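You operate a simulated robot arm through the tools that you are given. There is no shell and no other tool. Be economical: measure what you need, move in short steps, check, and stop when the job is done.

You run a simulated robot arm. Do the job below in one go: nothing can be reset, and whatever is moved stays where it is left.

TASK
Latch the orange block down in its cradle with the green key.
Fine: block into the cradle between the latches first; turn the silver and the gold latch to HOLD with the key; stand the key back in its holder.

It is judged by the outcome, as a careful person would: the job done as asked, and still so three seconds after it is handed in. It fails if anything else is knocked over, pushed out of place, dropped, spilled or broken.

THE ROBOT
A 7-joint arm with a two-finger parallel gripper, fixed in place. Base frame: the origin is at the foot of the arm, x ahead of it, y to its left, z up; the work surface is at about z = 0.003. Units: m, degrees, N and s.
With the tool pointing down near the work surface it reaches from about 0.24 to 0.62 m from the base axis. Its first joint turns from -66.0 to 66.0 degrees. Payload 2.6 kg.
Tool frame: the origin (TCP) lies between the finger pads and is the grasp point; the fingertips stand 0.03 m ahead of it; z points along the fingers, y is the line along which they close. The gripper opens to 0.094 m. The fingers are 0.028 m wide and 0.01 m thick; the gripper's body (0.05 by 0.096 m) begins 0.055 m behind the TCP.
Orientation is told as [roll, pitch, yaw] about the base's x, y, z axes, in that order, counted from this pose: with the fingers straight down and closing along the base's y, the tool's x points along the base's -x, its y along +y and its z along -z.

THE INTERFACE
- The arm moves only by the tool play_rows. Its arguments are lists of equal length, an entry for each row: "gripper": the opening, from 0 (shut) to 1 (fully open); "translation": the shift along the tool's x, y, z in mm, a list of three; "rotation": the turn, a rotation vector about the tool's x, y, z in degrees, a list of three. In form: {"gripper": [gripper, ...], "translation": [[dx, dy, dz], ...], "rotation": [[ax, ay, az], ...]}. A call has 1 to 20 rows; each row shifts and turns the commanded pose from where the row before left it, along the tool's axes as they then stand. Each row takes 0.2 s and may step no farther than 0.05 m and 8.6 degrees from the row before; otherwise, or with a gripper value out of range, the whole call is refused. Where a pose cannot be reached the arm comes as near as it can. A force on the tool above 70 N (or 10 N above the force at the start of the call, whichever is more), or a blocked arm, ends the call early, and 0.2 s more pass. Each finger travels about 0.072 m/s and halts on what it meets, pressing with about 35 N; the grip force reading is that of the motor and also rises with nothing between the fingers. The clock runs only during rows and for 0.2 s after the last one: add rows that do not move to give the fingers time. The reply holds the time, the measured pose of the TCP, the force on the tool along the base axes, the opening and the grip force, in the units named above and with some noise.
- Cameras (640 x 400 px; columns grow to the right, rows downward): "scene" is fixed at [0.0484, 0.4517, 0.5748]; the picture's right is [-0.75, -0.66, 0.00], its down [-0.37, 0.42, -0.83] and it looks along [0.55, -0.62, -0.56] (base axes); focal length 311 px, centre (320, 200). "wrist" rides on the gripper at [-0.037, 0, -0.058] in the tool frame; the picture's right is [0.00, -1.00, 0.00], its down [0.97, 0.00, -0.24] and it looks along [0.24, 0.00, 0.97] (tool axes); focal length 218 px, centre (320, 200). There is no depth. A picture from a camera that has moved, and an enlarged one, comes with that camera's place and axes in the base frame and with its lens. The place of the scene camera against the robot may be out by one fixed shift of up to 0.025 m in any direction.
- snapshot(camera): a new picture of that camera. The clock stands still meanwhile.
- zoom(camera, box): a new picture of the part [left, top, right, bottom] of that camera's present view, enlarged. The clock stands still meanwhile.
- job_done(): hands the job in; it is judged then, once.

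Go step by step. Nothing tells you positions but the pictures and the camera data: compare them with the known pose of the tool, close in by small moves and look again before you grip or let go. The budget is 120 turns and 84 pictures, counting those below and the enlarged ones. Unless the task says otherwise, let go and move clear before handing in, and close with one line.

The tools are called after "Emit:" as a command line: name --argument value ..., lists and objects as JSON in quotes. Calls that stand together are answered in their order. play_rows: Moves the arm, as the interface text tells. Its arguments: {"type":"object","properties":{"gripper":{"type":"array","items":{"type":"number"}},"translation":{"type":"array","items":{"type":"array","items":{"type":"number"}}},"rotation":{"type":"array","items":{"type":"array","items":{"type":"number"}}}},"required":["gripper","translation","rotation"]} The other tools are called the same way: snapshot (camera) takes a picture; zoom (camera, box) takes an enlarged picture of a part of a camera's view; job_done () hands the job in.

At the start:

```text
t: 0.0
tcp_pos: [0.3659, 0.0269, 0.3443]
ee_rot: [0.1, 0.0, 0.0]
force: [0.0, 0.3, 0.4]
finger_gap: 0.094
finger_force: 0.0
```

scene: 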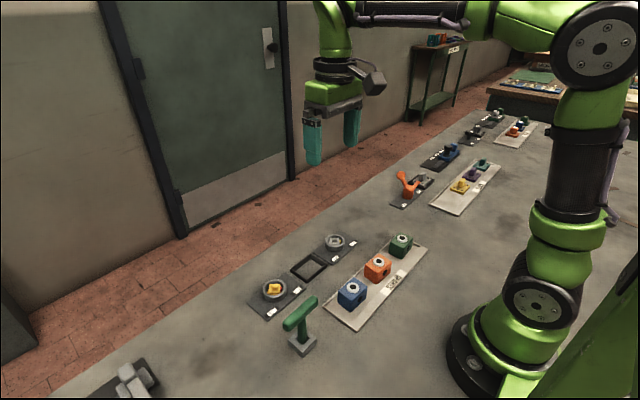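
wrist: 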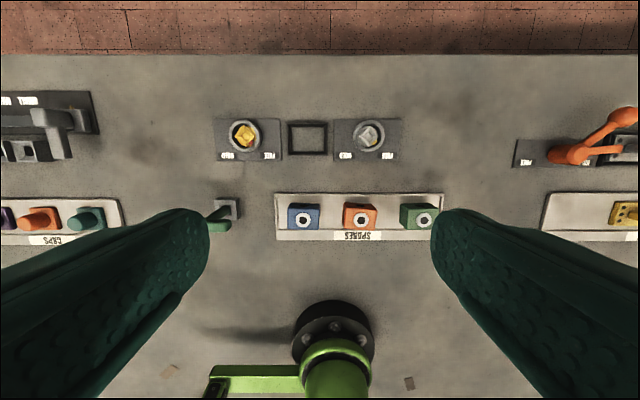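

I see the orange block on the "SPARES" tray, an empty cradle between the gold and silver latches, and the green T-key in a holder. I'll look closer at each.

Emit:
zoom --camera "wrist" --box '[200, 100, 460, 262]'

Emit:
zoom --camera "scene" --box '[230, 210, 440, 360]'

```text
2.46 times, centred on (330, 181) of wrist
camera zoom: at [0.4038, 0.0273, 0.4021], right [0.0, -1.0, 0.0], down [-0.97, 0.0, 0.24], along [-0.24, 0.0, -0.97], focal length 537 px, centre (295, 247)
```

zoom: 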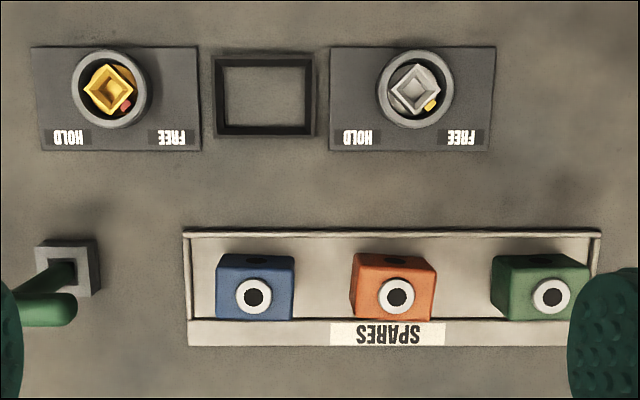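

```text
2.67 times, centred on (335, 285) of scene
camera zoom: at [0.0484, 0.4517, 0.5748], right [-0.75, -0.66, 0.0], down [-0.37, 0.42, -0.83], along [0.55, -0.62, -0.56], focal length 830 px, centre (280, -27)
```

zoom: 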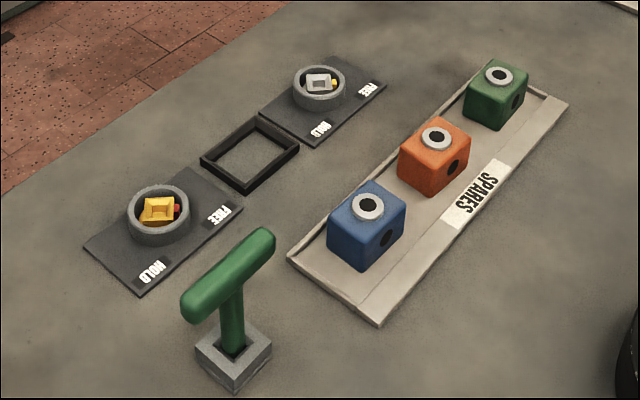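

Emit:
play_rows --gripper '[1, 1, 1, 1]' --translation '[[22, -23.3, 31.3], [22, -23.3, 31.3], [22, -23.3, 31.3], [0, 0, 0]]' --rotation '[[0, 0, 0], [0, 0, 0], [0, 0, 0], [0, 0, 0]]'

Emit:
snapshot --camera "wrist"

```text
t: 1.0
tcp_pos: [0.301, -0.0444, 0.2499]
ee_rot: [0.0, 0.0, 0.0]
force: [-0.7, -0.5, -0.3]
finger_gap: 0.0939
finger_force: 0.1
```

```text
79 pictures are left
camera wrist: at [0.3385, -0.044, 0.3084], right [0.0, -1.0, 0.0], down [-0.97, 0.0, 0.24], along [-0.24, 0.0, -0.97], focal length 218 px, centre (320, 200)
```

wrist: 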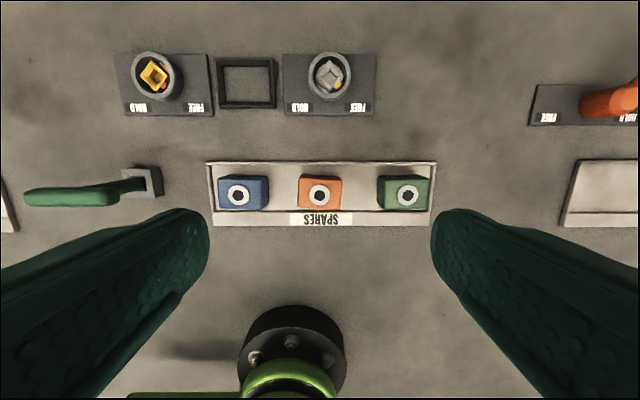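

Emit:
zoom --camera "wrist" --box '[200, 150, 440, 230]'

Emit:
zoom --camera "wrist" --box '[110, 40, 390, 130]'

```text
2.67 times, centred on (320, 190) of wrist
camera zoom: at [0.3385, -0.044, 0.3084], right [0.0, -1.0, 0.0], down [-0.97, 0.0, 0.24], along [-0.24, 0.0, -0.97], focal length 582 px, centre (320, 227)
```

zoom: 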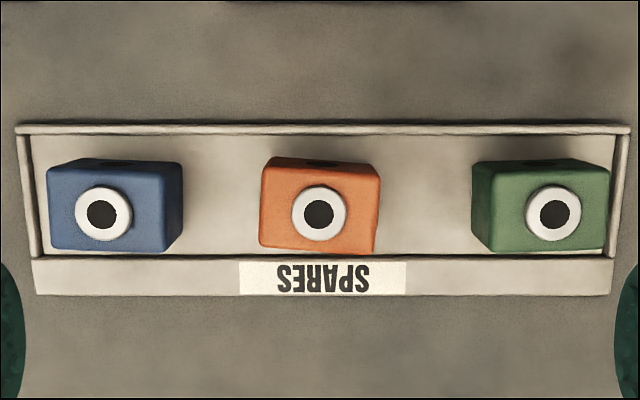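

```text
2.29 times, centred on (250, 85) of wrist
camera zoom: at [0.3385, -0.044, 0.3084], right [0.0, -1.0, 0.0], down [-0.97, 0.0, 0.24], along [-0.24, 0.0, -0.97], focal length 499 px, centre (480, 463)
```

zoom: 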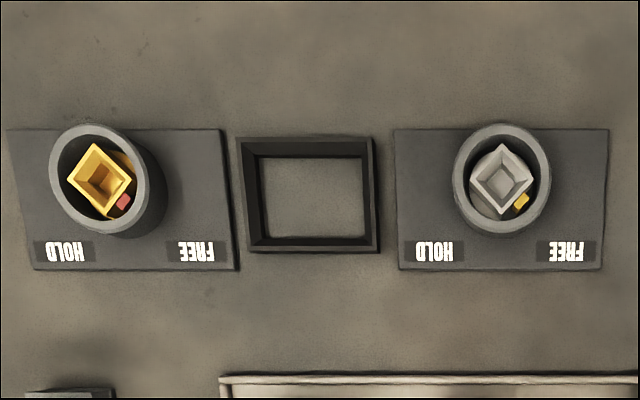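

Emit:
play_rows --gripper '[0.85, 0.85, 0.85, 0.85, 0.85]' --translation '[[6, 0, 40], [6, 0, 40], [6.5, 0, 30], [0, 0, 0], [0, 0, 0]]' --rotation '[[0, 0, 0], [0, 0, 0], [0, 0, 0], [0, 0, 4.5], [0, 0, 0]]'

Emit:
snapshot --camera "wrist"

Emit:
zoom --camera "scene" --box '[300, 190, 460, 310]'

```text
t: 2.2
tcp_pos: [0.2832, -0.0421, 0.1411]
ee_rot: [0.1, 0.0, -4.5]
force: [-0.4, 0.0, 0.6]
finger_gap: 0.08
finger_force: 0.1
```

```text
76 pictures are left
camera wrist: at [0.3197, -0.044, 0.1981], right [-0.08, -1.0, 0.0], down [-0.97, 0.08, 0.24], along [-0.24, 0.02, -0.97], focal length 218 px, centre (320, 200)
```

wrist: 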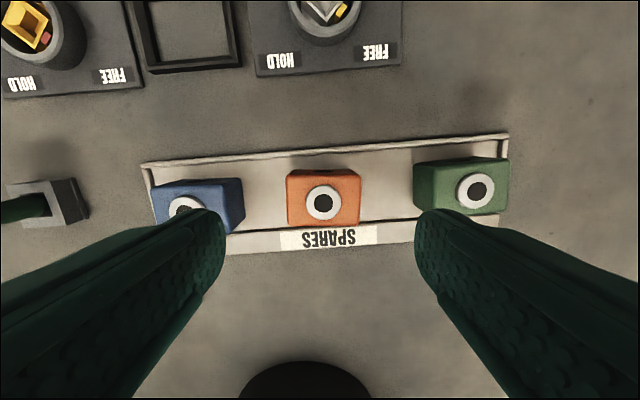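

```text
3.33 times, centred on (380, 250) of scene
camera zoom: at [0.0484, 0.4517, 0.5748], right [-0.75, -0.66, 0.0], down [-0.37, 0.42, -0.83], along [0.55, -0.62, -0.56], focal length 1038 px, centre (120, 33)
```

zoom: 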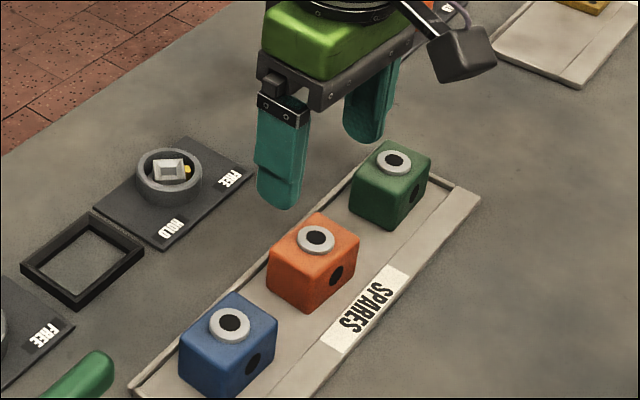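

Emit:
zoom --camera "wrist" --box '[270, 155, 380, 240]'

```text
4.71 times, centred on (325, 198) of wrist
camera zoom: at [0.3197, -0.044, 0.1981], right [-0.08, -1.0, 0.0], down [-0.97, 0.08, 0.24], along [-0.24, 0.02, -0.97], focal length 1027 px, centre (296, 212)
```

zoom: 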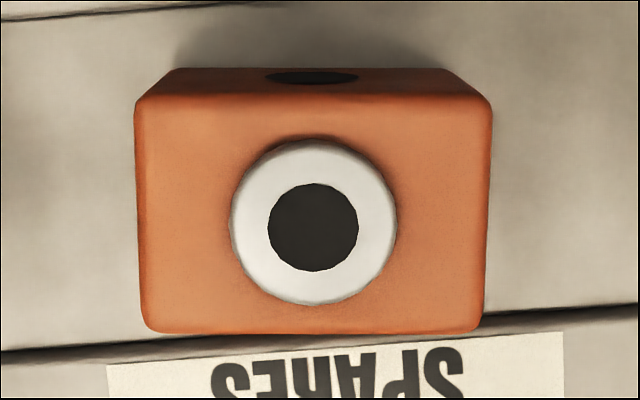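

Emit:
play_rows --gripper '[0.85, 0.85, 0.85, 0.85]' --translation '[[0, -2.3, 30], [0, 0, 30], [0, 0, 26], [0, 0, 0]]' --rotation '[[0, 0, 0], [0, 0, 0], [0, 0, 0], [0, 0, 0]]'

Emit:
snapshot --camera "wrist"

Emit:
zoom --camera "scene" --box '[300, 190, 460, 310]'

```text
t: 3.2
tcp_pos: [0.2834, -0.0434, 0.0545]
ee_rot: [0.0, 0.0, -4.5]
force: [0.7, 0.6, 1.6]
finger_gap: 0.0799
finger_force: 0.1
```

```text
73 pictures are left
camera wrist: at [0.3192, -0.0472, 0.1122], right [-0.08, -1.0, 0.0], down [-0.97, 0.08, 0.24], along [-0.24, 0.02, -0.97], focal length 218 px, centre (320, 200)
```

wrist: 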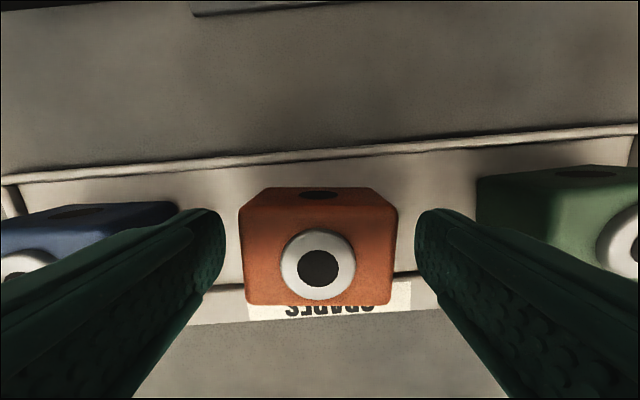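

```text
3.33 times, centred on (380, 250) of scene
camera zoom: at [0.0484, 0.4517, 0.5748], right [-0.75, -0.66, 0.0], down [-0.37, 0.42, -0.83], along [0.55, -0.62, -0.56], focal length 1038 px, centre (120, 33)
```

zoom: 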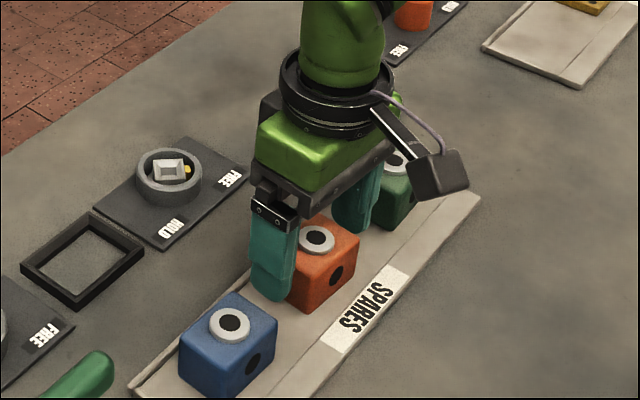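

Emit:
play_rows --gripper '[0, 0, 0, 0]' --translation '[[0, 0, 0], [0, 0, 0], [0, 0, 0], [0, 0, 0]]' --rotation '[[0, 0, 0], [0, 0, 0], [0, 0, 0], [0, 0, 0]]'

```text
t: 4.2
tcp_pos: [0.2823, -0.0436, 0.0542]
ee_rot: [0.0, 0.0, -4.5]
force: [0.8, -0.9, 0.0]
finger_gap: 0.0554
finger_force: 34.6
```

Emit:
play_rows --gripper '[0, 0, 0, 0, 0, 0, 0, 0]' --translation '[[0, 0, 20], [0, 0, -45], [0, 0, -45], [-32, 23, 0], [-32, 23, 0], [-32, 23, 0], [-32, 23, 0], [0, 0, 0]]' --rotation '[[0, 0, 0], [0, 0, 0], [0, 0, -4.5], [0, 0, 0], [0, 0, 0], [0, 0, 0], [0, 0, 0], [0, 0, 0]]'

```text
t: 4.6
tcp_pos: [0.2875, -0.0445, 0.0479]
ee_rot: [0.2, -0.5, -4.6]
force: [-5.5, 1.5, 16.7]
finger_gap: 0.0559
finger_force: 35.7
stopped in row 1: the force on the tool passed its limit (the readings are from after the stop); the commanded pose is now the measured one
```

That first row went down by mistake and pressed the block onto the tray; I'll stop, open, and check before regripping.

Emit:
play_rows --gripper '[0.75, 0.75, 0.75]' --translation '[[0, 0, 0], [0, 0, 0], [0, 0, -8]]' --rotation '[[0, 0, 0], [0, 0, 0], [0, 0, 0]]'

Emit:
snapshot --camera "wrist"

Emit:
zoom --camera "scene" --box '[300, 190, 460, 310]'

```text
t: 5.4
tcp_pos: [0.2852, -0.0438, 0.0552]
ee_rot: [0.0, -0.6, -4.7]
force: [-0.5, -0.3, 0.1]
finger_gap: 0.0704
finger_force: 0.0
```

```text
71 pictures are left
camera wrist: at [0.3216, -0.0482, 0.1134], right [-0.08, -1.0, 0.0], down [-0.97, 0.08, 0.23], along [-0.23, 0.02, -0.97], focal length 218 px, centre (320, 200)
```

wrist: 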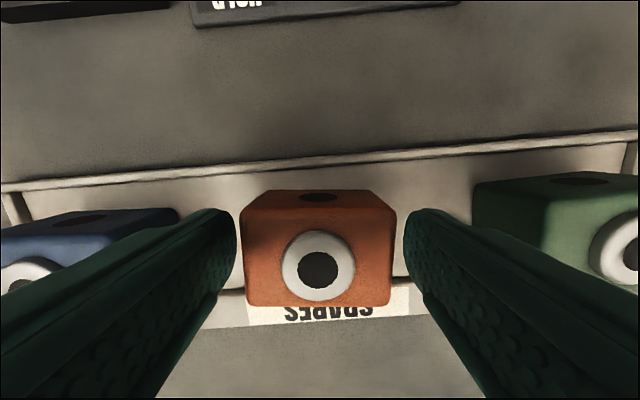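

```text
3.33 times, centred on (380, 250) of scene
camera zoom: at [0.0484, 0.4517, 0.5748], right [-0.75, -0.66, 0.0], down [-0.37, 0.42, -0.83], along [0.55, -0.62, -0.56], focal length 1038 px, centre (120, 33)
```

zoom: 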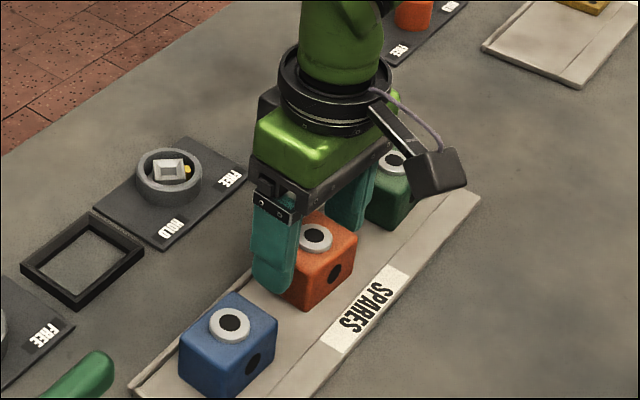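

No harm done: the block sits as before. Level the tool, regrip, and lift (negative z).

Emit:
play_rows --gripper '[0.75, 0, 0, 0, 0, 0, 0]' --translation '[[2.5, 0, 0], [0, 0, 0], [0, 0, 0], [0, 0, 0], [0, 0, -15], [0, 0, -40], [0, 0, -30]]' --rotation '[[0, 0.6, 0.1], [0, 0, 0], [0, 0, 0], [0, 0, 0], [0, 0, 0], [0, 0, 0], [0, 0, -4.6]]'

```text
t: 7.0
tcp_pos: [0.2843, -0.0433, 0.141]
ee_rot: [0.1, 0.1, -0.1]
force: [-0.6, -0.3, -2.1]
finger_gap: 0.0554
finger_force: 35.0
```

Lifted. Carry to above the cradle at about (0.414, 0.049).

Emit:
play_rows --gripper '[0, 0, 0, 0, 0]' --translation '[[-32, 23, 0], [-32, 23, 0], [-32, 23, 0], [-32, 23, 0], [0, 0, 0]]' --rotation '[[0, 0, 0], [0, 0, 0], [0, 0, 0], [0, 0, 0], [0, 0, 0]]'

Emit:
snapshot --camera "wrist"

Emit:
zoom --camera "scene" --box '[240, 190, 400, 310]'

```text
t: 8.2
tcp_pos: [0.4116, 0.0464, 0.1387]
ee_rot: [0.1, 0.1, -0.2]
force: [0.4, -0.4, -2.7]
finger_gap: 0.0554
finger_force: 34.9
```

```text
69 pictures are left
camera wrist: at [0.4488, 0.046, 0.197], right [0.0, -1.0, 0.0], down [-0.97, 0.0, 0.24], along [-0.24, 0.0, -0.97], focal length 218 px, centre (320, 200)
```

wrist: 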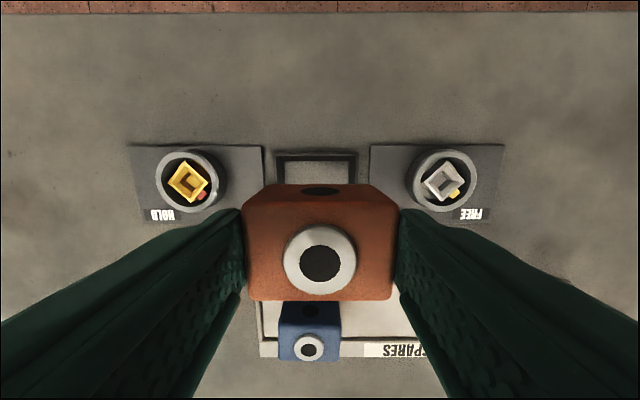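

```text
3.33 times, centred on (320, 250) of scene
camera zoom: at [0.0484, 0.4517, 0.5748], right [-0.75, -0.66, 0.0], down [-0.37, 0.42, -0.83], along [0.55, -0.62, -0.56], focal length 1038 px, centre (320, 33)
```

zoom: 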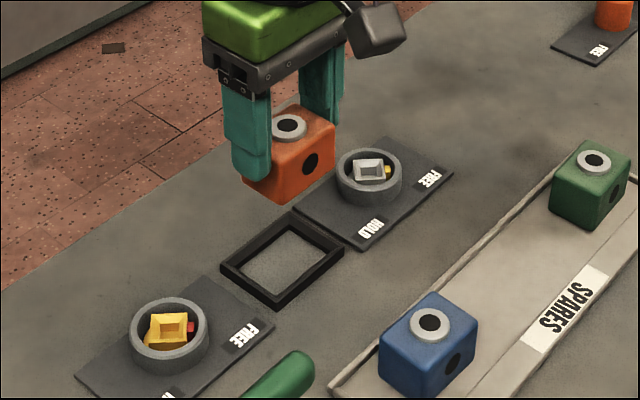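

Emit:
zoom --camera "wrist" --box '[240, 130, 400, 230]'

```text
4.00 times, centred on (320, 180) of wrist
camera zoom: at [0.4488, 0.046, 0.197], right [0.0, -1.0, 0.0], down [-0.97, 0.0, 0.24], along [-0.24, 0.0, -0.97], focal length 873 px, centre (320, 280)
```

zoom: 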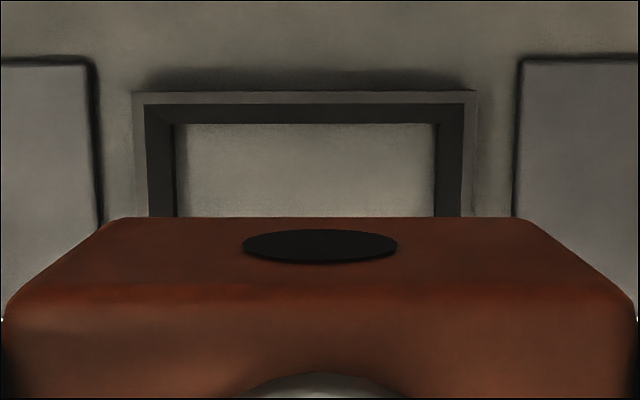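

Emit:
play_rows --gripper '[0, 0, 0]' --translation '[[-2, 2.7, 30], [0, 0, 27], [0, 0, 0]]' --rotation '[[0, 0, 0], [0, 0, 0.2], [0, 0, 0]]'

Emit:
zoom --camera "wrist" --box '[220, 130, 420, 255]'

Emit:
zoom --camera "scene" --box '[260, 220, 360, 295]'

```text
t: 9.0
tcp_pos: [0.4132, 0.049, 0.0837]
ee_rot: [0.1, 0.1, -0.4]
force: [-0.1, -0.2, -2.4]
finger_gap: 0.0556
finger_force: 35.5
```

```text
3.20 times, centred on (320, 192) of wrist
camera zoom: at [0.4504, 0.0484, 0.1405], right [-0.01, -1.0, 0.0], down [-0.97, 0.01, 0.24], along [-0.24, 0.0, -0.97], focal length 698 px, centre (320, 224)
```

zoom: 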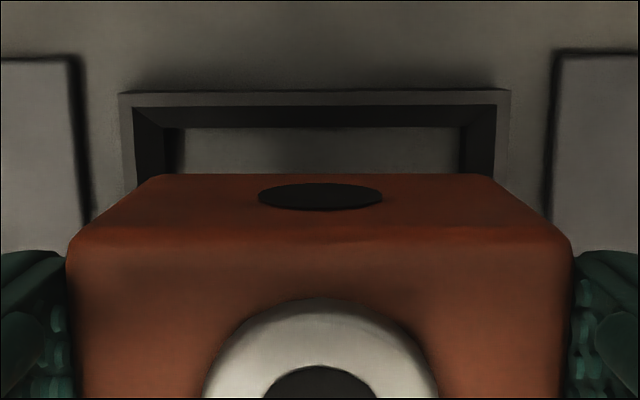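

```text
5.33 times, centred on (310, 258) of scene
camera zoom: at [0.0484, 0.4517, 0.5748], right [-0.75, -0.66, 0.0], down [-0.37, 0.42, -0.83], along [0.55, -0.62, -0.56], focal length 1660 px, centre (373, -107)
```

zoom: 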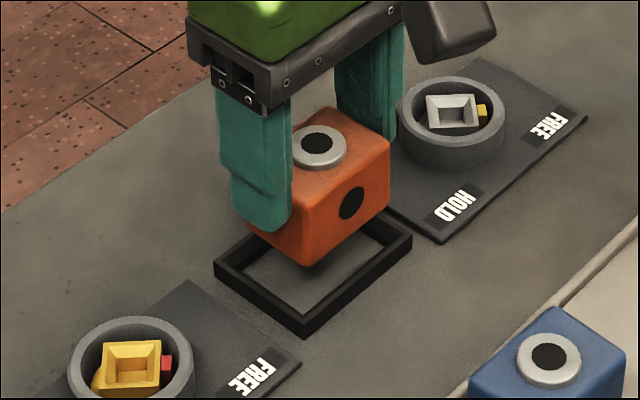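

Emit:
play_rows --gripper '[0, 0, 0, 0, 0]' --translation '[[-2.8, 0.6, 0], [0, 0, 8], [0, 0, 5], [0, 0, 3], [0, 0, 0]]' --rotation '[[0, 0, -0.4], [0, 0, 0], [0, 0, 0], [0, 0, 0], [0, 0, 0]]'

Emit:
zoom --camera "wrist" --box '[220, 130, 420, 255]'

Emit:
zoom --camera "scene" --box '[260, 220, 360, 295]'

```text
t: 10.2
tcp_pos: [0.4168, 0.0507, 0.0663]
ee_rot: [0.1, 0.1, 0.0]
force: [-0.3, -0.5, -1.9]
finger_gap: 0.0554
finger_force: 34.8
```

```text
3.20 times, centred on (320, 192) of wrist
camera zoom: at [0.4529, 0.0504, 0.1254], right [0.0, -1.0, 0.0], down [-0.97, 0.0, 0.24], along [-0.24, 0.0, -0.97], focal length 698 px, centre (320, 224)
```

zoom: 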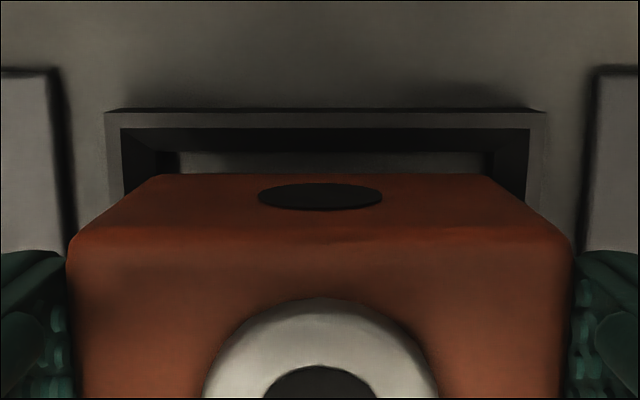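

```text
5.33 times, centred on (310, 258) of scene
camera zoom: at [0.0484, 0.4517, 0.5748], right [-0.75, -0.66, 0.0], down [-0.37, 0.42, -0.83], along [0.55, -0.62, -0.56], focal length 1660 px, centre (373, -107)
```

zoom: 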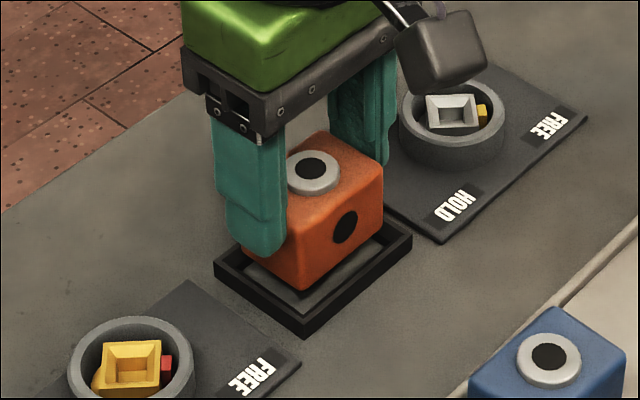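

Emit:
play_rows --gripper '[0, 0, 0, 0]' --translation '[[0, -0.8, 3], [0, 0, 3], [0, 0, 3], [0, 0, 0]]' --rotation '[[0, 0, 0], [0, 0, 0], [0, 0, 0], [0, 0, 0]]'

Emit:
zoom --camera "wrist" --box '[220, 130, 420, 255]'

Emit:
zoom --camera "scene" --box '[260, 220, 360, 295]'

```text
t: 11.2
tcp_pos: [0.4172, 0.0498, 0.0578]
ee_rot: [0.1, 0.0, -0.1]
force: [-0.6, 0.3, -2.5]
finger_gap: 0.0558
finger_force: 35.4
```

```text
3.20 times, centred on (320, 192) of wrist
camera zoom: at [0.4524, 0.0497, 0.116], right [0.0, -1.0, 0.0], down [-0.97, 0.0, 0.24], along [-0.24, 0.0, -0.97], focal length 698 px, centre (320, 224)
```

zoom: 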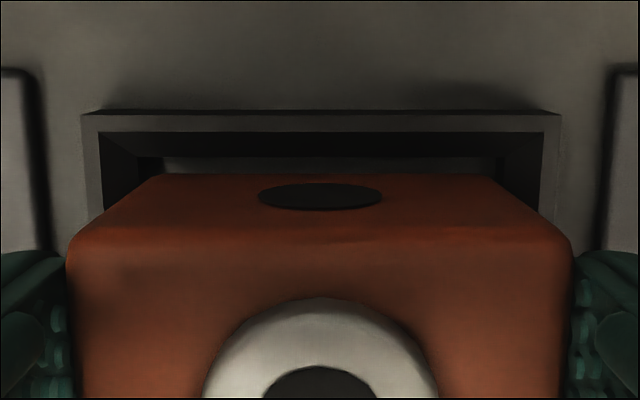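

```text
5.33 times, centred on (310, 258) of scene
camera zoom: at [0.0484, 0.4517, 0.5748], right [-0.75, -0.66, 0.0], down [-0.37, 0.42, -0.83], along [0.55, -0.62, -0.56], focal length 1660 px, centre (373, -107)
```

zoom: 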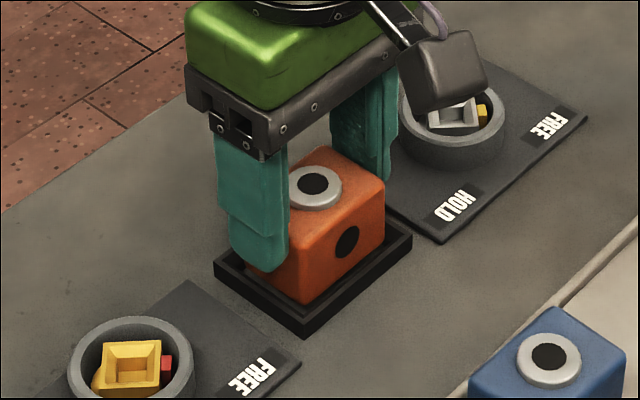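

Emit:
play_rows --gripper '[0, 0, 0, 0, 0]' --translation '[[0, 0, 2.5], [0, 0, 2.5], [0, 0, 2], [0, 0, 0], [0, 0, 0]]' --rotation '[[0, 0, 0], [0, 0, 0], [0, 0, 0], [0, 0, 0], [0, 0, 0]]'

Emit:
zoom --camera "wrist" --box '[220, 130, 420, 255]'

Emit:
zoom --camera "scene" --box '[260, 220, 360, 295]'

```text
t: 12.4
tcp_pos: [0.4167, 0.0487, 0.0517]
ee_rot: [0.0, 0.1, 0.0]
force: [-10.8, -0.1, 23.7]
finger_gap: 0.0557
finger_force: 34.7
```

```text
3.20 times, centred on (320, 192) of wrist
camera zoom: at [0.454, 0.0498, 0.1102], right [0.0, -1.0, 0.0], down [-0.97, 0.0, 0.24], along [-0.24, 0.0, -0.97], focal length 698 px, centre (320, 224)
```

zoom: 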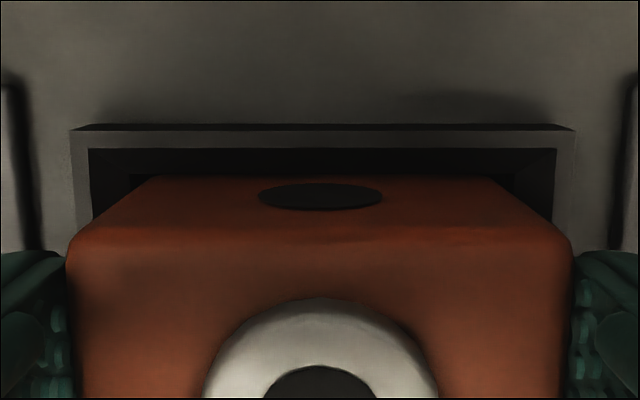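

```text
5.33 times, centred on (310, 258) of scene
camera zoom: at [0.0483, 0.4517, 0.5748], right [-0.75, -0.66, 0.0], down [-0.37, 0.42, -0.83], along [0.55, -0.62, -0.56], focal length 1660 px, centre (373, -107)
```

zoom: 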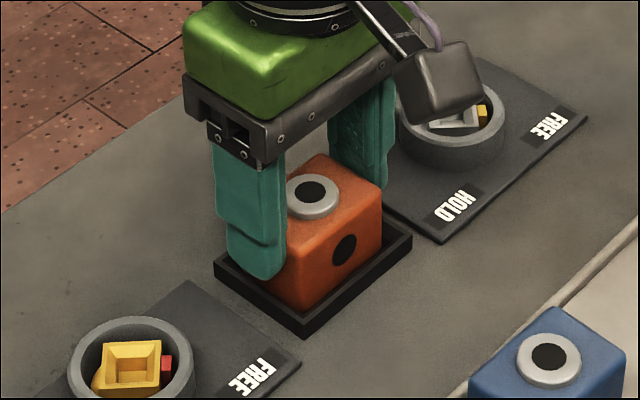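

Contact on the far wall's chamfer (force toward -x), so I shift about 1.5 mm toward -x and continue down.

Emit:
play_rows --gripper '[0, 0, 0, 0, 0]' --translation '[[1, 0, -0.7], [0.7, 0, 0.7], [0, 0, 1.5], [0, 0, 1.5], [0, 0, 0]]' --rotation '[[0, 0, 0], [0, 0, 0], [0, 0, 0], [0, 0, 0], [0, 0, 0]]'

Emit:
zoom --camera "scene" --box '[260, 220, 360, 295]'

```text
t: 13.6
tcp_pos: [0.4167, 0.0505, 0.049]
ee_rot: [0.0, -0.4, 0.1]
force: [3.4, 1.7, 33.3]
finger_gap: 0.0556
finger_force: 35.5
```

```text
5.33 times, centred on (310, 258) of scene
camera zoom: at [0.0482, 0.4517, 0.5748], right [-0.75, -0.66, 0.0], down [-0.37, 0.42, -0.83], along [0.55, -0.62, -0.56], focal length 1660 px, centre (373, -107)
```

zoom: 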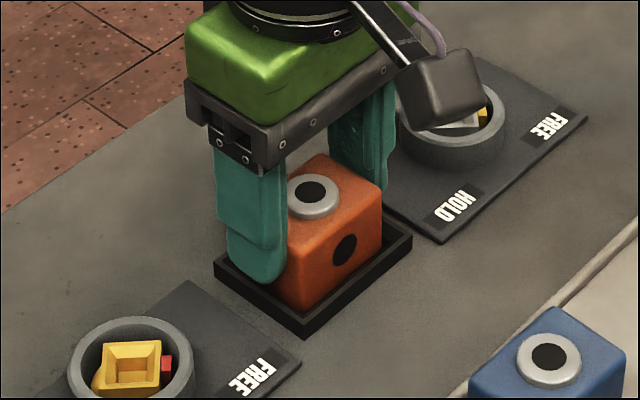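

Emit:
play_rows --gripper '[0, 0.75, 0.75, 0.75, 0.75]' --translation '[[0, 0, -1.5], [0, 0, 0], [0, 0, 0], [0, 0, -30], [0, 0, -50]]' --rotation '[[0, 0, 0], [0, 0, 0], [0, 0, 0], [0, 0, 0], [0, 0, 0]]'

Emit:
zoom --camera "scene" --box '[260, 220, 360, 295]'

Emit:
snapshot --camera "wrist"

```text
t: 14.8
tcp_pos: [0.4153, 0.0482, 0.1275]
ee_rot: [0.2, 0.1, 0.0]
force: [0.5, 0.4, -0.5]
finger_gap: 0.0704
finger_force: 0.1
```

```text
5.33 times, centred on (310, 258) of scene
camera zoom: at [0.0484, 0.4517, 0.5748], right [-0.75, -0.66, 0.0], down [-0.37, 0.42, -0.83], along [0.55, -0.62, -0.56], focal length 1660 px, centre (373, -107)
```

zoom: 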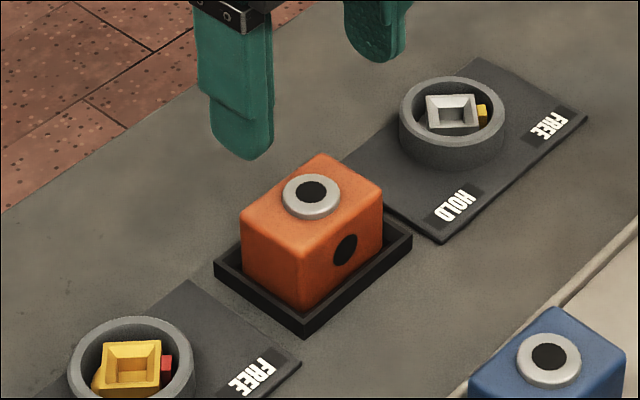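

```text
56 pictures are left
camera wrist: at [0.4517, 0.0489, 0.1863], right [0.0, -1.0, 0.0], down [-0.97, 0.0, 0.24], along [-0.24, 0.0, -0.97], focal length 218 px, centre (320, 200)
```

wrist: 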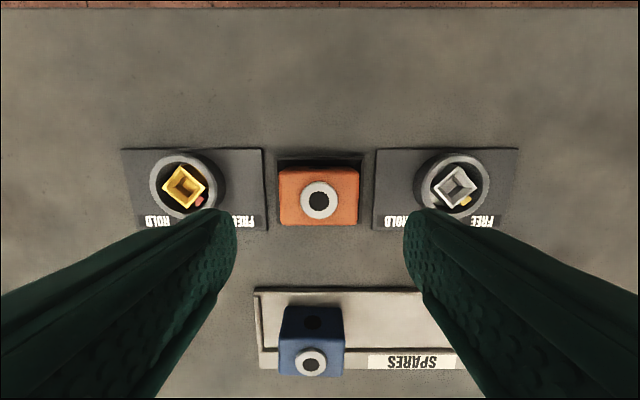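

Emit:
zoom --camera "wrist" --box '[265, 145, 375, 235]'

Emit:
zoom --camera "scene" --box '[290, 240, 340, 278]'

```text
4.44 times, centred on (320, 190) of wrist
camera zoom: at [0.4517, 0.0489, 0.1863], right [0.0, -1.0, 0.0], down [-0.97, 0.0, 0.24], along [-0.24, 0.0, -0.97], focal length 970 px, centre (320, 244)
```

zoom: 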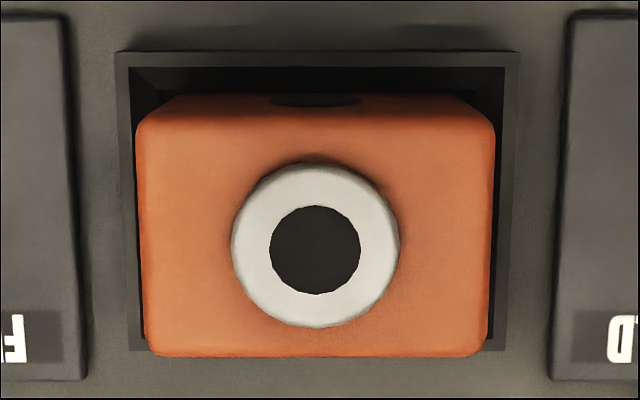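

```text
10.53 times, centred on (315, 259) of scene
camera zoom: at [0.0484, 0.4517, 0.5748], right [-0.75, -0.66, 0.0], down [-0.37, 0.42, -0.83], along [0.55, -0.62, -0.56], focal length 3277 px, centre (373, -421)
```

zoom: 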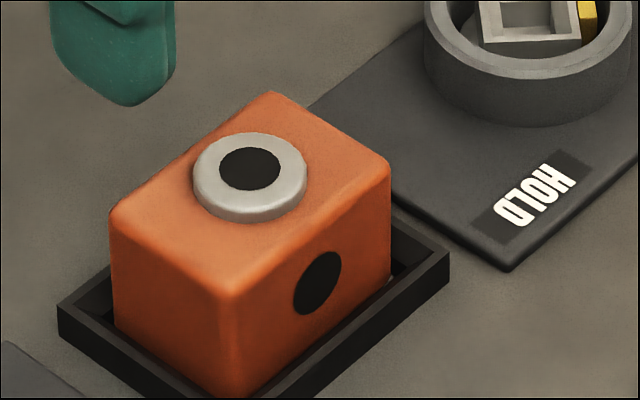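

Block appears level and seated in the cradle. Now I go look at the key.

Emit:
play_rows --gripper '[1, 1, 1, 1, 1, 1]' --translation '[[0, 0, -45], [19, 30, -20], [19, 30, -20], [19, 30, -20], [19, 35, -20], [0, 0, 0]]' --rotation '[[0, 0, 0], [0, 0, 0], [0, 0, 0], [0, 0, 0], [0, 0, 0], [0, 0, 0]]'

Emit:
snapshot --camera "wrist"

Emit:
zoom --camera "scene" --box '[250, 270, 370, 360]'

```text
t: 16.2
tcp_pos: [0.3397, 0.1754, 0.2559]
ee_rot: [0.1, 0.1, 0.0]
force: [0.8, 0.0, -0.1]
finger_gap: 0.0939
finger_force: 0.1
```

```text
53 pictures are left
camera wrist: at [0.3751, 0.1752, 0.3134], right [0.0, -1.0, 0.0], down [-0.97, 0.0, 0.24], along [-0.24, 0.0, -0.97], focal length 218 px, centre (320, 200)
```

wrist: 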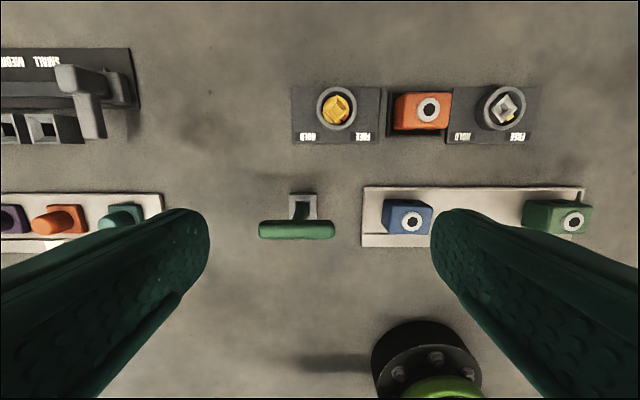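

```text
4.44 times, centred on (310, 315) of scene
camera zoom: at [0.0483, 0.4517, 0.5748], right [-0.75, -0.66, 0.0], down [-0.37, 0.42, -0.83], along [0.55, -0.62, -0.56], focal length 1384 px, centre (364, -311)
```

zoom: 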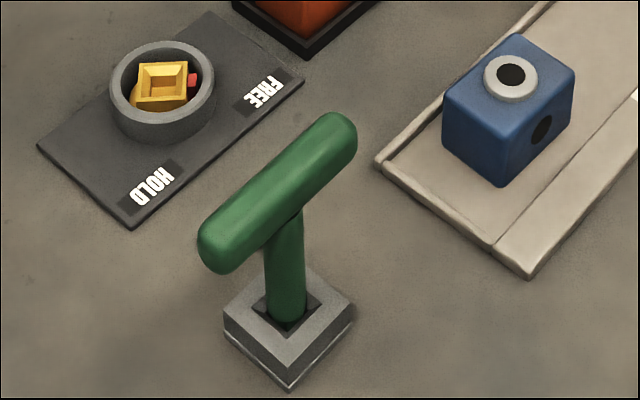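

Emit:
play_rows --gripper '[0.6, 0.6, 0.6, 0.6, 0.6, 0.6, 0.6, 0.6, 0.6, 0.6, 0.6, 0.6]' --translation '[[0, 0, 0], [0, 0, 0], [0, 0, 0], [0, 0, 0], [0, 0, 0], [0, 0, 0], [0, 0, 0], [0, 0, 0], [0, 0, 0], [0, 0, 0], [0, 0, 0], [0, 0, 0]]' --rotation '[[0, 0, -8.18], [0, 0, -8.18], [0, 0, -8.18], [0, 0, -8.18], [0, 0, -8.18], [0, 0, -8.18], [0, 0, -8.18], [0, 0, -8.18], [0, 0, -8.18], [0, 0, -8.18], [0, 0, -8.18], [0, 0, 0]]'

```text
t: 18.8
tcp_pos: [0.3394, 0.1737, 0.2535]
ee_rot: [0.2, -0.2, 90.1]
force: [0.3, 0.1, 0.2]
finger_gap: 0.0565
finger_force: 0.1
```

Emit:
play_rows --gripper '[0.6, 0.6, 0.6]' --translation '[[-12, 22.5, 20], [-12, 22.5, 20], [0, 0, 15]]' --rotation '[[0, 0, 0], [0, 0, 0], [0, 0, 0]]'

Emit:
snapshot --camera "wrist"

Emit:
zoom --camera "scene" --box '[230, 210, 390, 360]'

```text
t: 19.6
tcp_pos: [0.2924, 0.1986, 0.1984]
ee_rot: [0.0, 0.0, 90.0]
force: [0.5, 0.8, 0.1]
finger_gap: 0.0565
finger_force: 0.0
```

```text
51 pictures are left
camera wrist: at [0.2936, 0.235, 0.2576], right [1.0, 0.0, 0.0], down [0.0, -0.97, 0.24], along [0.0, -0.24, -0.97], focal length 218 px, centre (320, 200)
```

wrist: 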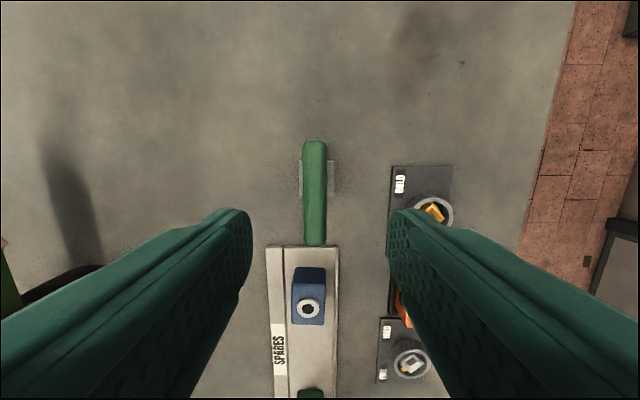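

```text
2.67 times, centred on (310, 285) of scene
camera zoom: at [0.0484, 0.4517, 0.5748], right [-0.75, -0.66, 0.0], down [-0.37, 0.42, -0.83], along [0.55, -0.62, -0.56], focal length 830 px, centre (347, -27)
```

zoom: 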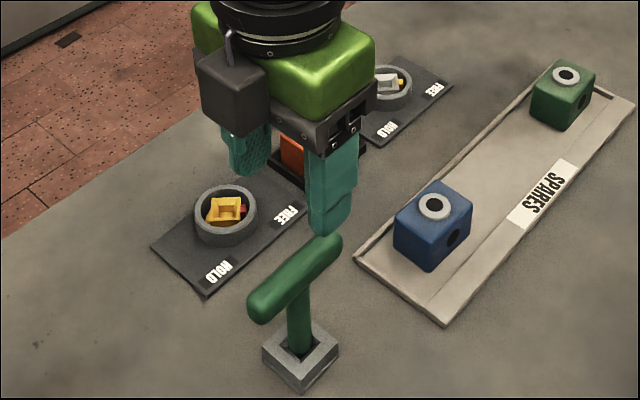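

Emit:
play_rows --gripper '[0.5, 0.5, 0.5, 0.5]' --translation '[[-2, 3, 30], [0, 0, 30], [0, 0, 20], [0, 0, 0]]' --rotation '[[0, 0, 0], [0, 0, 0], [0, 0, 0], [0, 0, 0]]'

Emit:
snapshot --camera "wrist"

Emit:
zoom --camera "scene" --box '[230, 210, 390, 360]'

```text
t: 20.6
tcp_pos: [0.2913, 0.2, 0.1201]
ee_rot: [0.1, -0.2, 90.0]
force: [1.1, 0.0, 0.0]
finger_gap: 0.047
finger_force: 0.1
```

```text
49 pictures are left
camera wrist: at [0.2921, 0.2367, 0.1781], right [1.0, 0.0, 0.0], down [0.0, -0.97, 0.24], along [0.0, -0.24, -0.97], focal length 218 px, centre (320, 200)
```

wrist: 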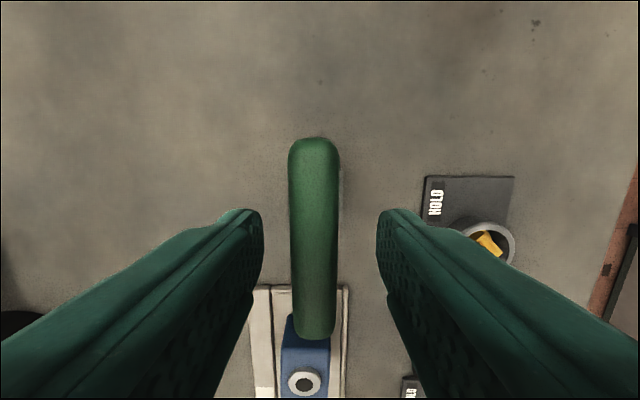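

```text
2.67 times, centred on (310, 285) of scene
camera zoom: at [0.0484, 0.4517, 0.5748], right [-0.75, -0.66, 0.0], down [-0.37, 0.42, -0.83], along [0.55, -0.62, -0.56], focal length 830 px, centre (347, -27)
```

zoom: 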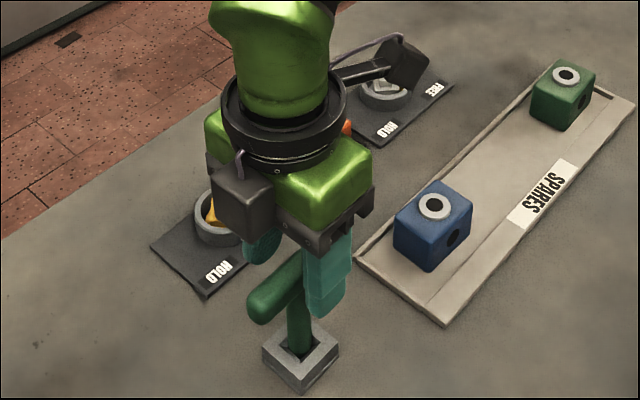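

Emit:
play_rows --gripper '[0.5, 0.5, 0, 0, 0, 0]' --translation '[[-2, 1.7, 6], [0, 0, 0], [0, 0, 0], [0, 0, 0], [0, 0, 0], [0, 0, 0]]' --rotation '[[0, 0, 0], [0, 0, 0], [0, 0, 0], [0, 0, 0], [0, 0, 0], [0, 0, 0]]'

Emit:
snapshot --camera "wrist"

Emit:
zoom --camera "scene" --box '[250, 270, 370, 360]'

```text
t: 22.0
tcp_pos: [0.2896, 0.202, 0.1145]
ee_rot: [0.1, -0.3, 90.0]
force: [0.7, 0.0, -0.5]
finger_gap: 0.0174
finger_force: 34.8
```

```text
47 pictures are left
camera wrist: at [0.2898, 0.2389, 0.1728], right [1.0, 0.0, 0.0], down [0.0, -0.97, 0.24], along [0.0, -0.24, -0.97], focal length 218 px, centre (320, 200)
```

wrist: 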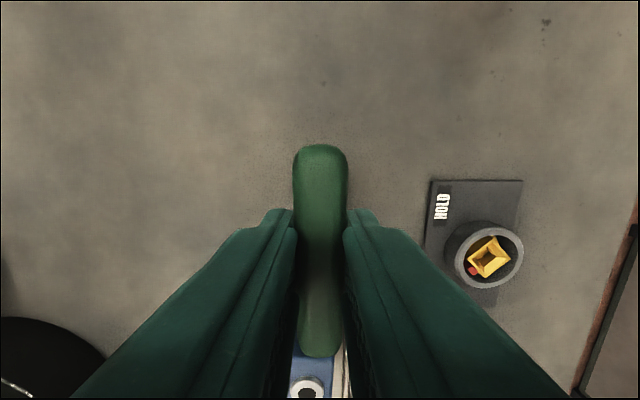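

```text
4.44 times, centred on (310, 315) of scene
camera zoom: at [0.0484, 0.4517, 0.5748], right [-0.75, -0.66, 0.0], down [-0.37, 0.42, -0.83], along [0.55, -0.62, -0.56], focal length 1384 px, centre (364, -311)
```

zoom: 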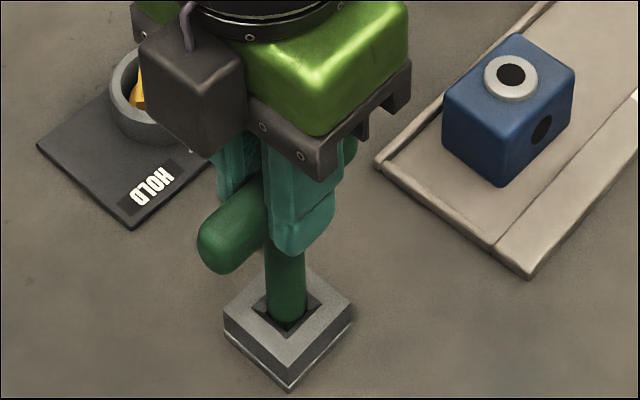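

Gripped; the key's home pose is TCP (0.2896, 0.202, 0.1145), yaw 90. Lift straight up.

Emit:
play_rows --gripper '[0, 0, 0, 0, 0]' --translation '[[0, 0, -10], [0, 0, -15], [0, 0, -30], [0, 0, -35], [0, 0, 0]]' --rotation '[[0, 0, 0], [0, 0, 0], [0, 0, 0], [0, 0, 0], [0, 0, 0]]'

Emit:
zoom --camera "scene" --box '[210, 210, 370, 360]'

Emit:
snapshot --camera "wrist"

```text
t: 23.2
tcp_pos: [0.2917, 0.2023, 0.205]
ee_rot: [0.0, -0.1, 89.9]
force: [1.0, -0.6, -1.4]
finger_gap: 0.0169
finger_force: 34.9
```

```text
2.67 times, centred on (290, 285) of scene
camera zoom: at [0.0484, 0.4517, 0.5748], right [-0.75, -0.66, 0.0], down [-0.37, 0.42, -0.83], along [0.55, -0.62, -0.56], focal length 830 px, centre (400, -27)
```

zoom: 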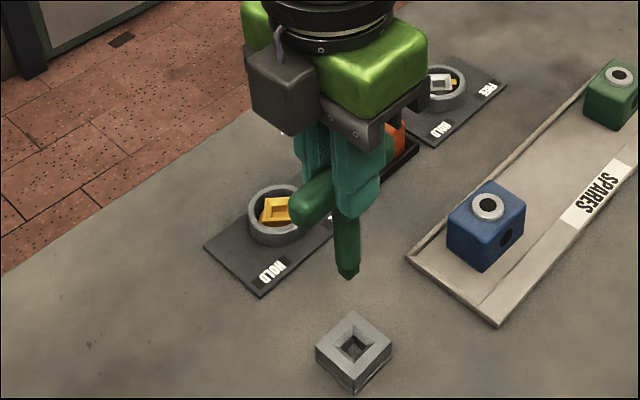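

```text
44 pictures are left
camera wrist: at [0.2908, 0.2388, 0.2637], right [1.0, 0.0, 0.0], down [0.0, -0.97, 0.24], along [0.0, -0.24, -0.97], focal length 218 px, centre (320, 200)
```

wrist: 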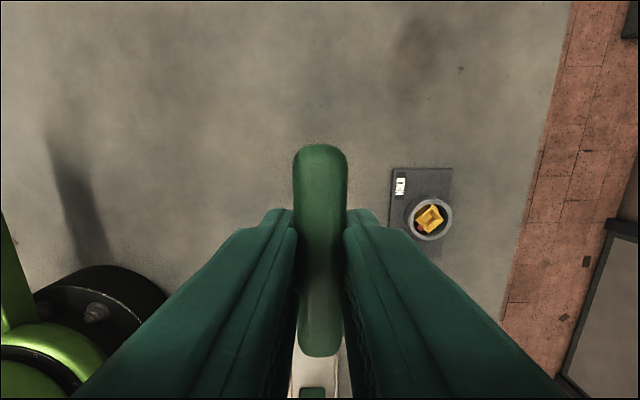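

Emit:
play_rows --gripper '[0, 0, 0]' --translation '[[0, -33, 0], [0, -33, 0], [0, 0, 0]]' --rotation '[[0, 0, 0], [0, 0, 0], [0, 0, 0]]'

Emit:
zoom --camera "wrist" --box '[220, 140, 420, 265]'

Emit:
zoom --camera "scene" --box '[240, 210, 360, 360]'

```text
t: 24.0
tcp_pos: [0.3563, 0.2011, 0.2042]
ee_rot: [0.1, -0.1, 90.0]
force: [0.2, -0.4, -1.3]
finger_gap: 0.0173
finger_force: 34.4
```

```text
3.20 times, centred on (320, 202) of wrist
camera zoom: at [0.3562, 0.238, 0.2635], right [1.0, 0.0, 0.0], down [0.0, -0.97, 0.24], along [0.0, -0.24, -0.97], focal length 698 px, centre (320, 192)
```

zoom: 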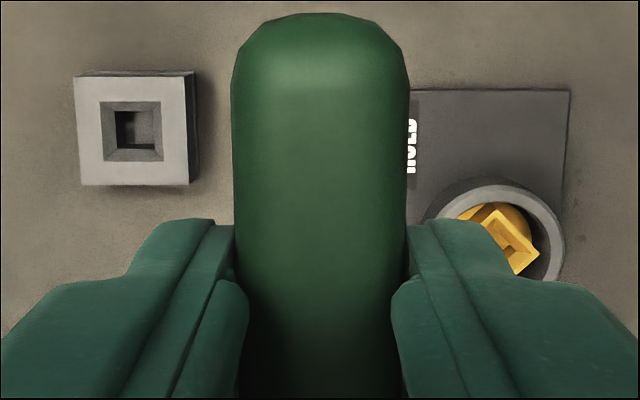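

```text
2.67 times, centred on (300, 285) of scene
camera zoom: at [0.0484, 0.4517, 0.5748], right [-0.75, -0.66, 0.0], down [-0.37, 0.42, -0.83], along [0.55, -0.62, -0.56], focal length 830 px, centre (373, -27)
```

zoom: 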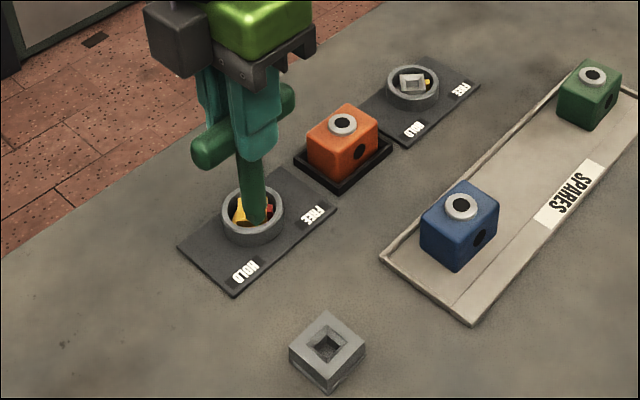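

Emit:
play_rows --gripper '[0, 0, 0, 0, 0, 0, 0, 0, 0, 0]' --translation '[[0, 0, 0], [0, 0, 0], [0, 0, 0], [0, 0, 0], [0, 0, 0], [0, 0, 0], [22.2, -26.4, 8], [22.2, -26.4, 8], [22.1, -26.4, 8], [0, 0, 0]]' --rotation '[[0, 0, 7.5], [0, 0, 7.5], [0, 0, 7.5], [0, 0, 7.5], [0, 0, 7.5], [0, 0, 7.5], [0, 0, 0], [0, 0, 0], [0, 0, 0], [0, 0, 0]]'

Emit:
snapshot --camera "wrist"

```text
t: 26.2
tcp_pos: [0.3634, 0.0983, 0.1802]
ee_rot: [0.1, 0.0, 45.1]
force: [-0.6, -0.6, -2.2]
finger_gap: 0.0172
finger_force: 35.1
```

```text
41 pictures are left
camera wrist: at [0.3897, 0.1254, 0.238], right [0.71, -0.71, 0.0], down [-0.69, -0.69, 0.24], along [-0.17, -0.17, -0.97], focal length 218 px, centre (320, 200)
```

wrist: 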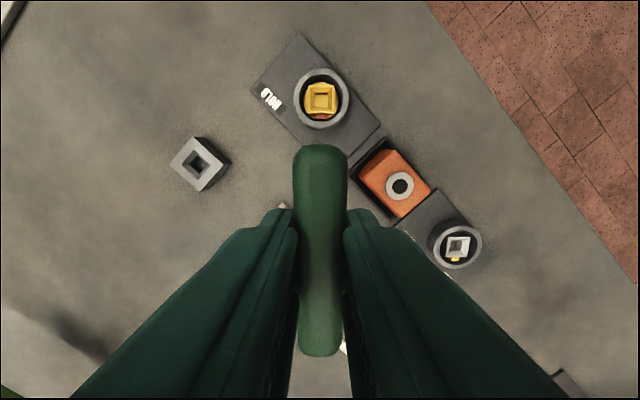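

Emit:
zoom --camera "wrist" --box '[270, 50, 370, 150]'

Emit:
zoom --camera "scene" --box '[220, 200, 380, 320]'

```text
4.00 times, centred on (320, 100) of wrist
camera zoom: at [0.3897, 0.1254, 0.238], right [0.71, -0.71, 0.0], down [-0.69, -0.69, 0.24], along [-0.17, -0.17, -0.97], focal length 873 px, centre (320, 600)
```

zoom: 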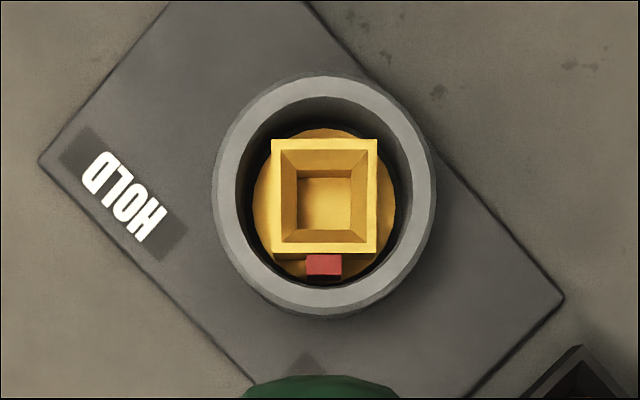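

```text
3.33 times, centred on (300, 260) of scene
camera zoom: at [0.0484, 0.4517, 0.5748], right [-0.75, -0.66, 0.0], down [-0.37, 0.42, -0.83], along [0.55, -0.62, -0.56], focal length 1038 px, centre (387, 0)
```

zoom: 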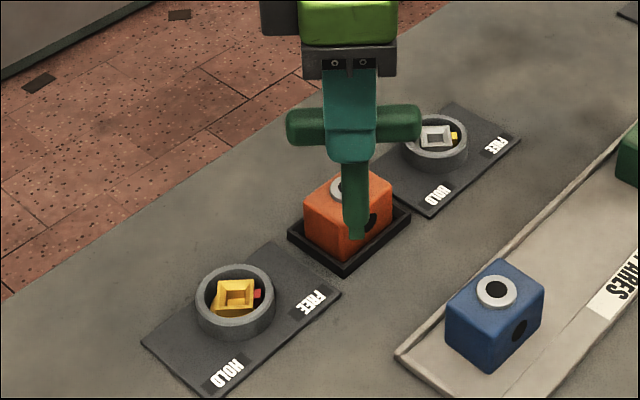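

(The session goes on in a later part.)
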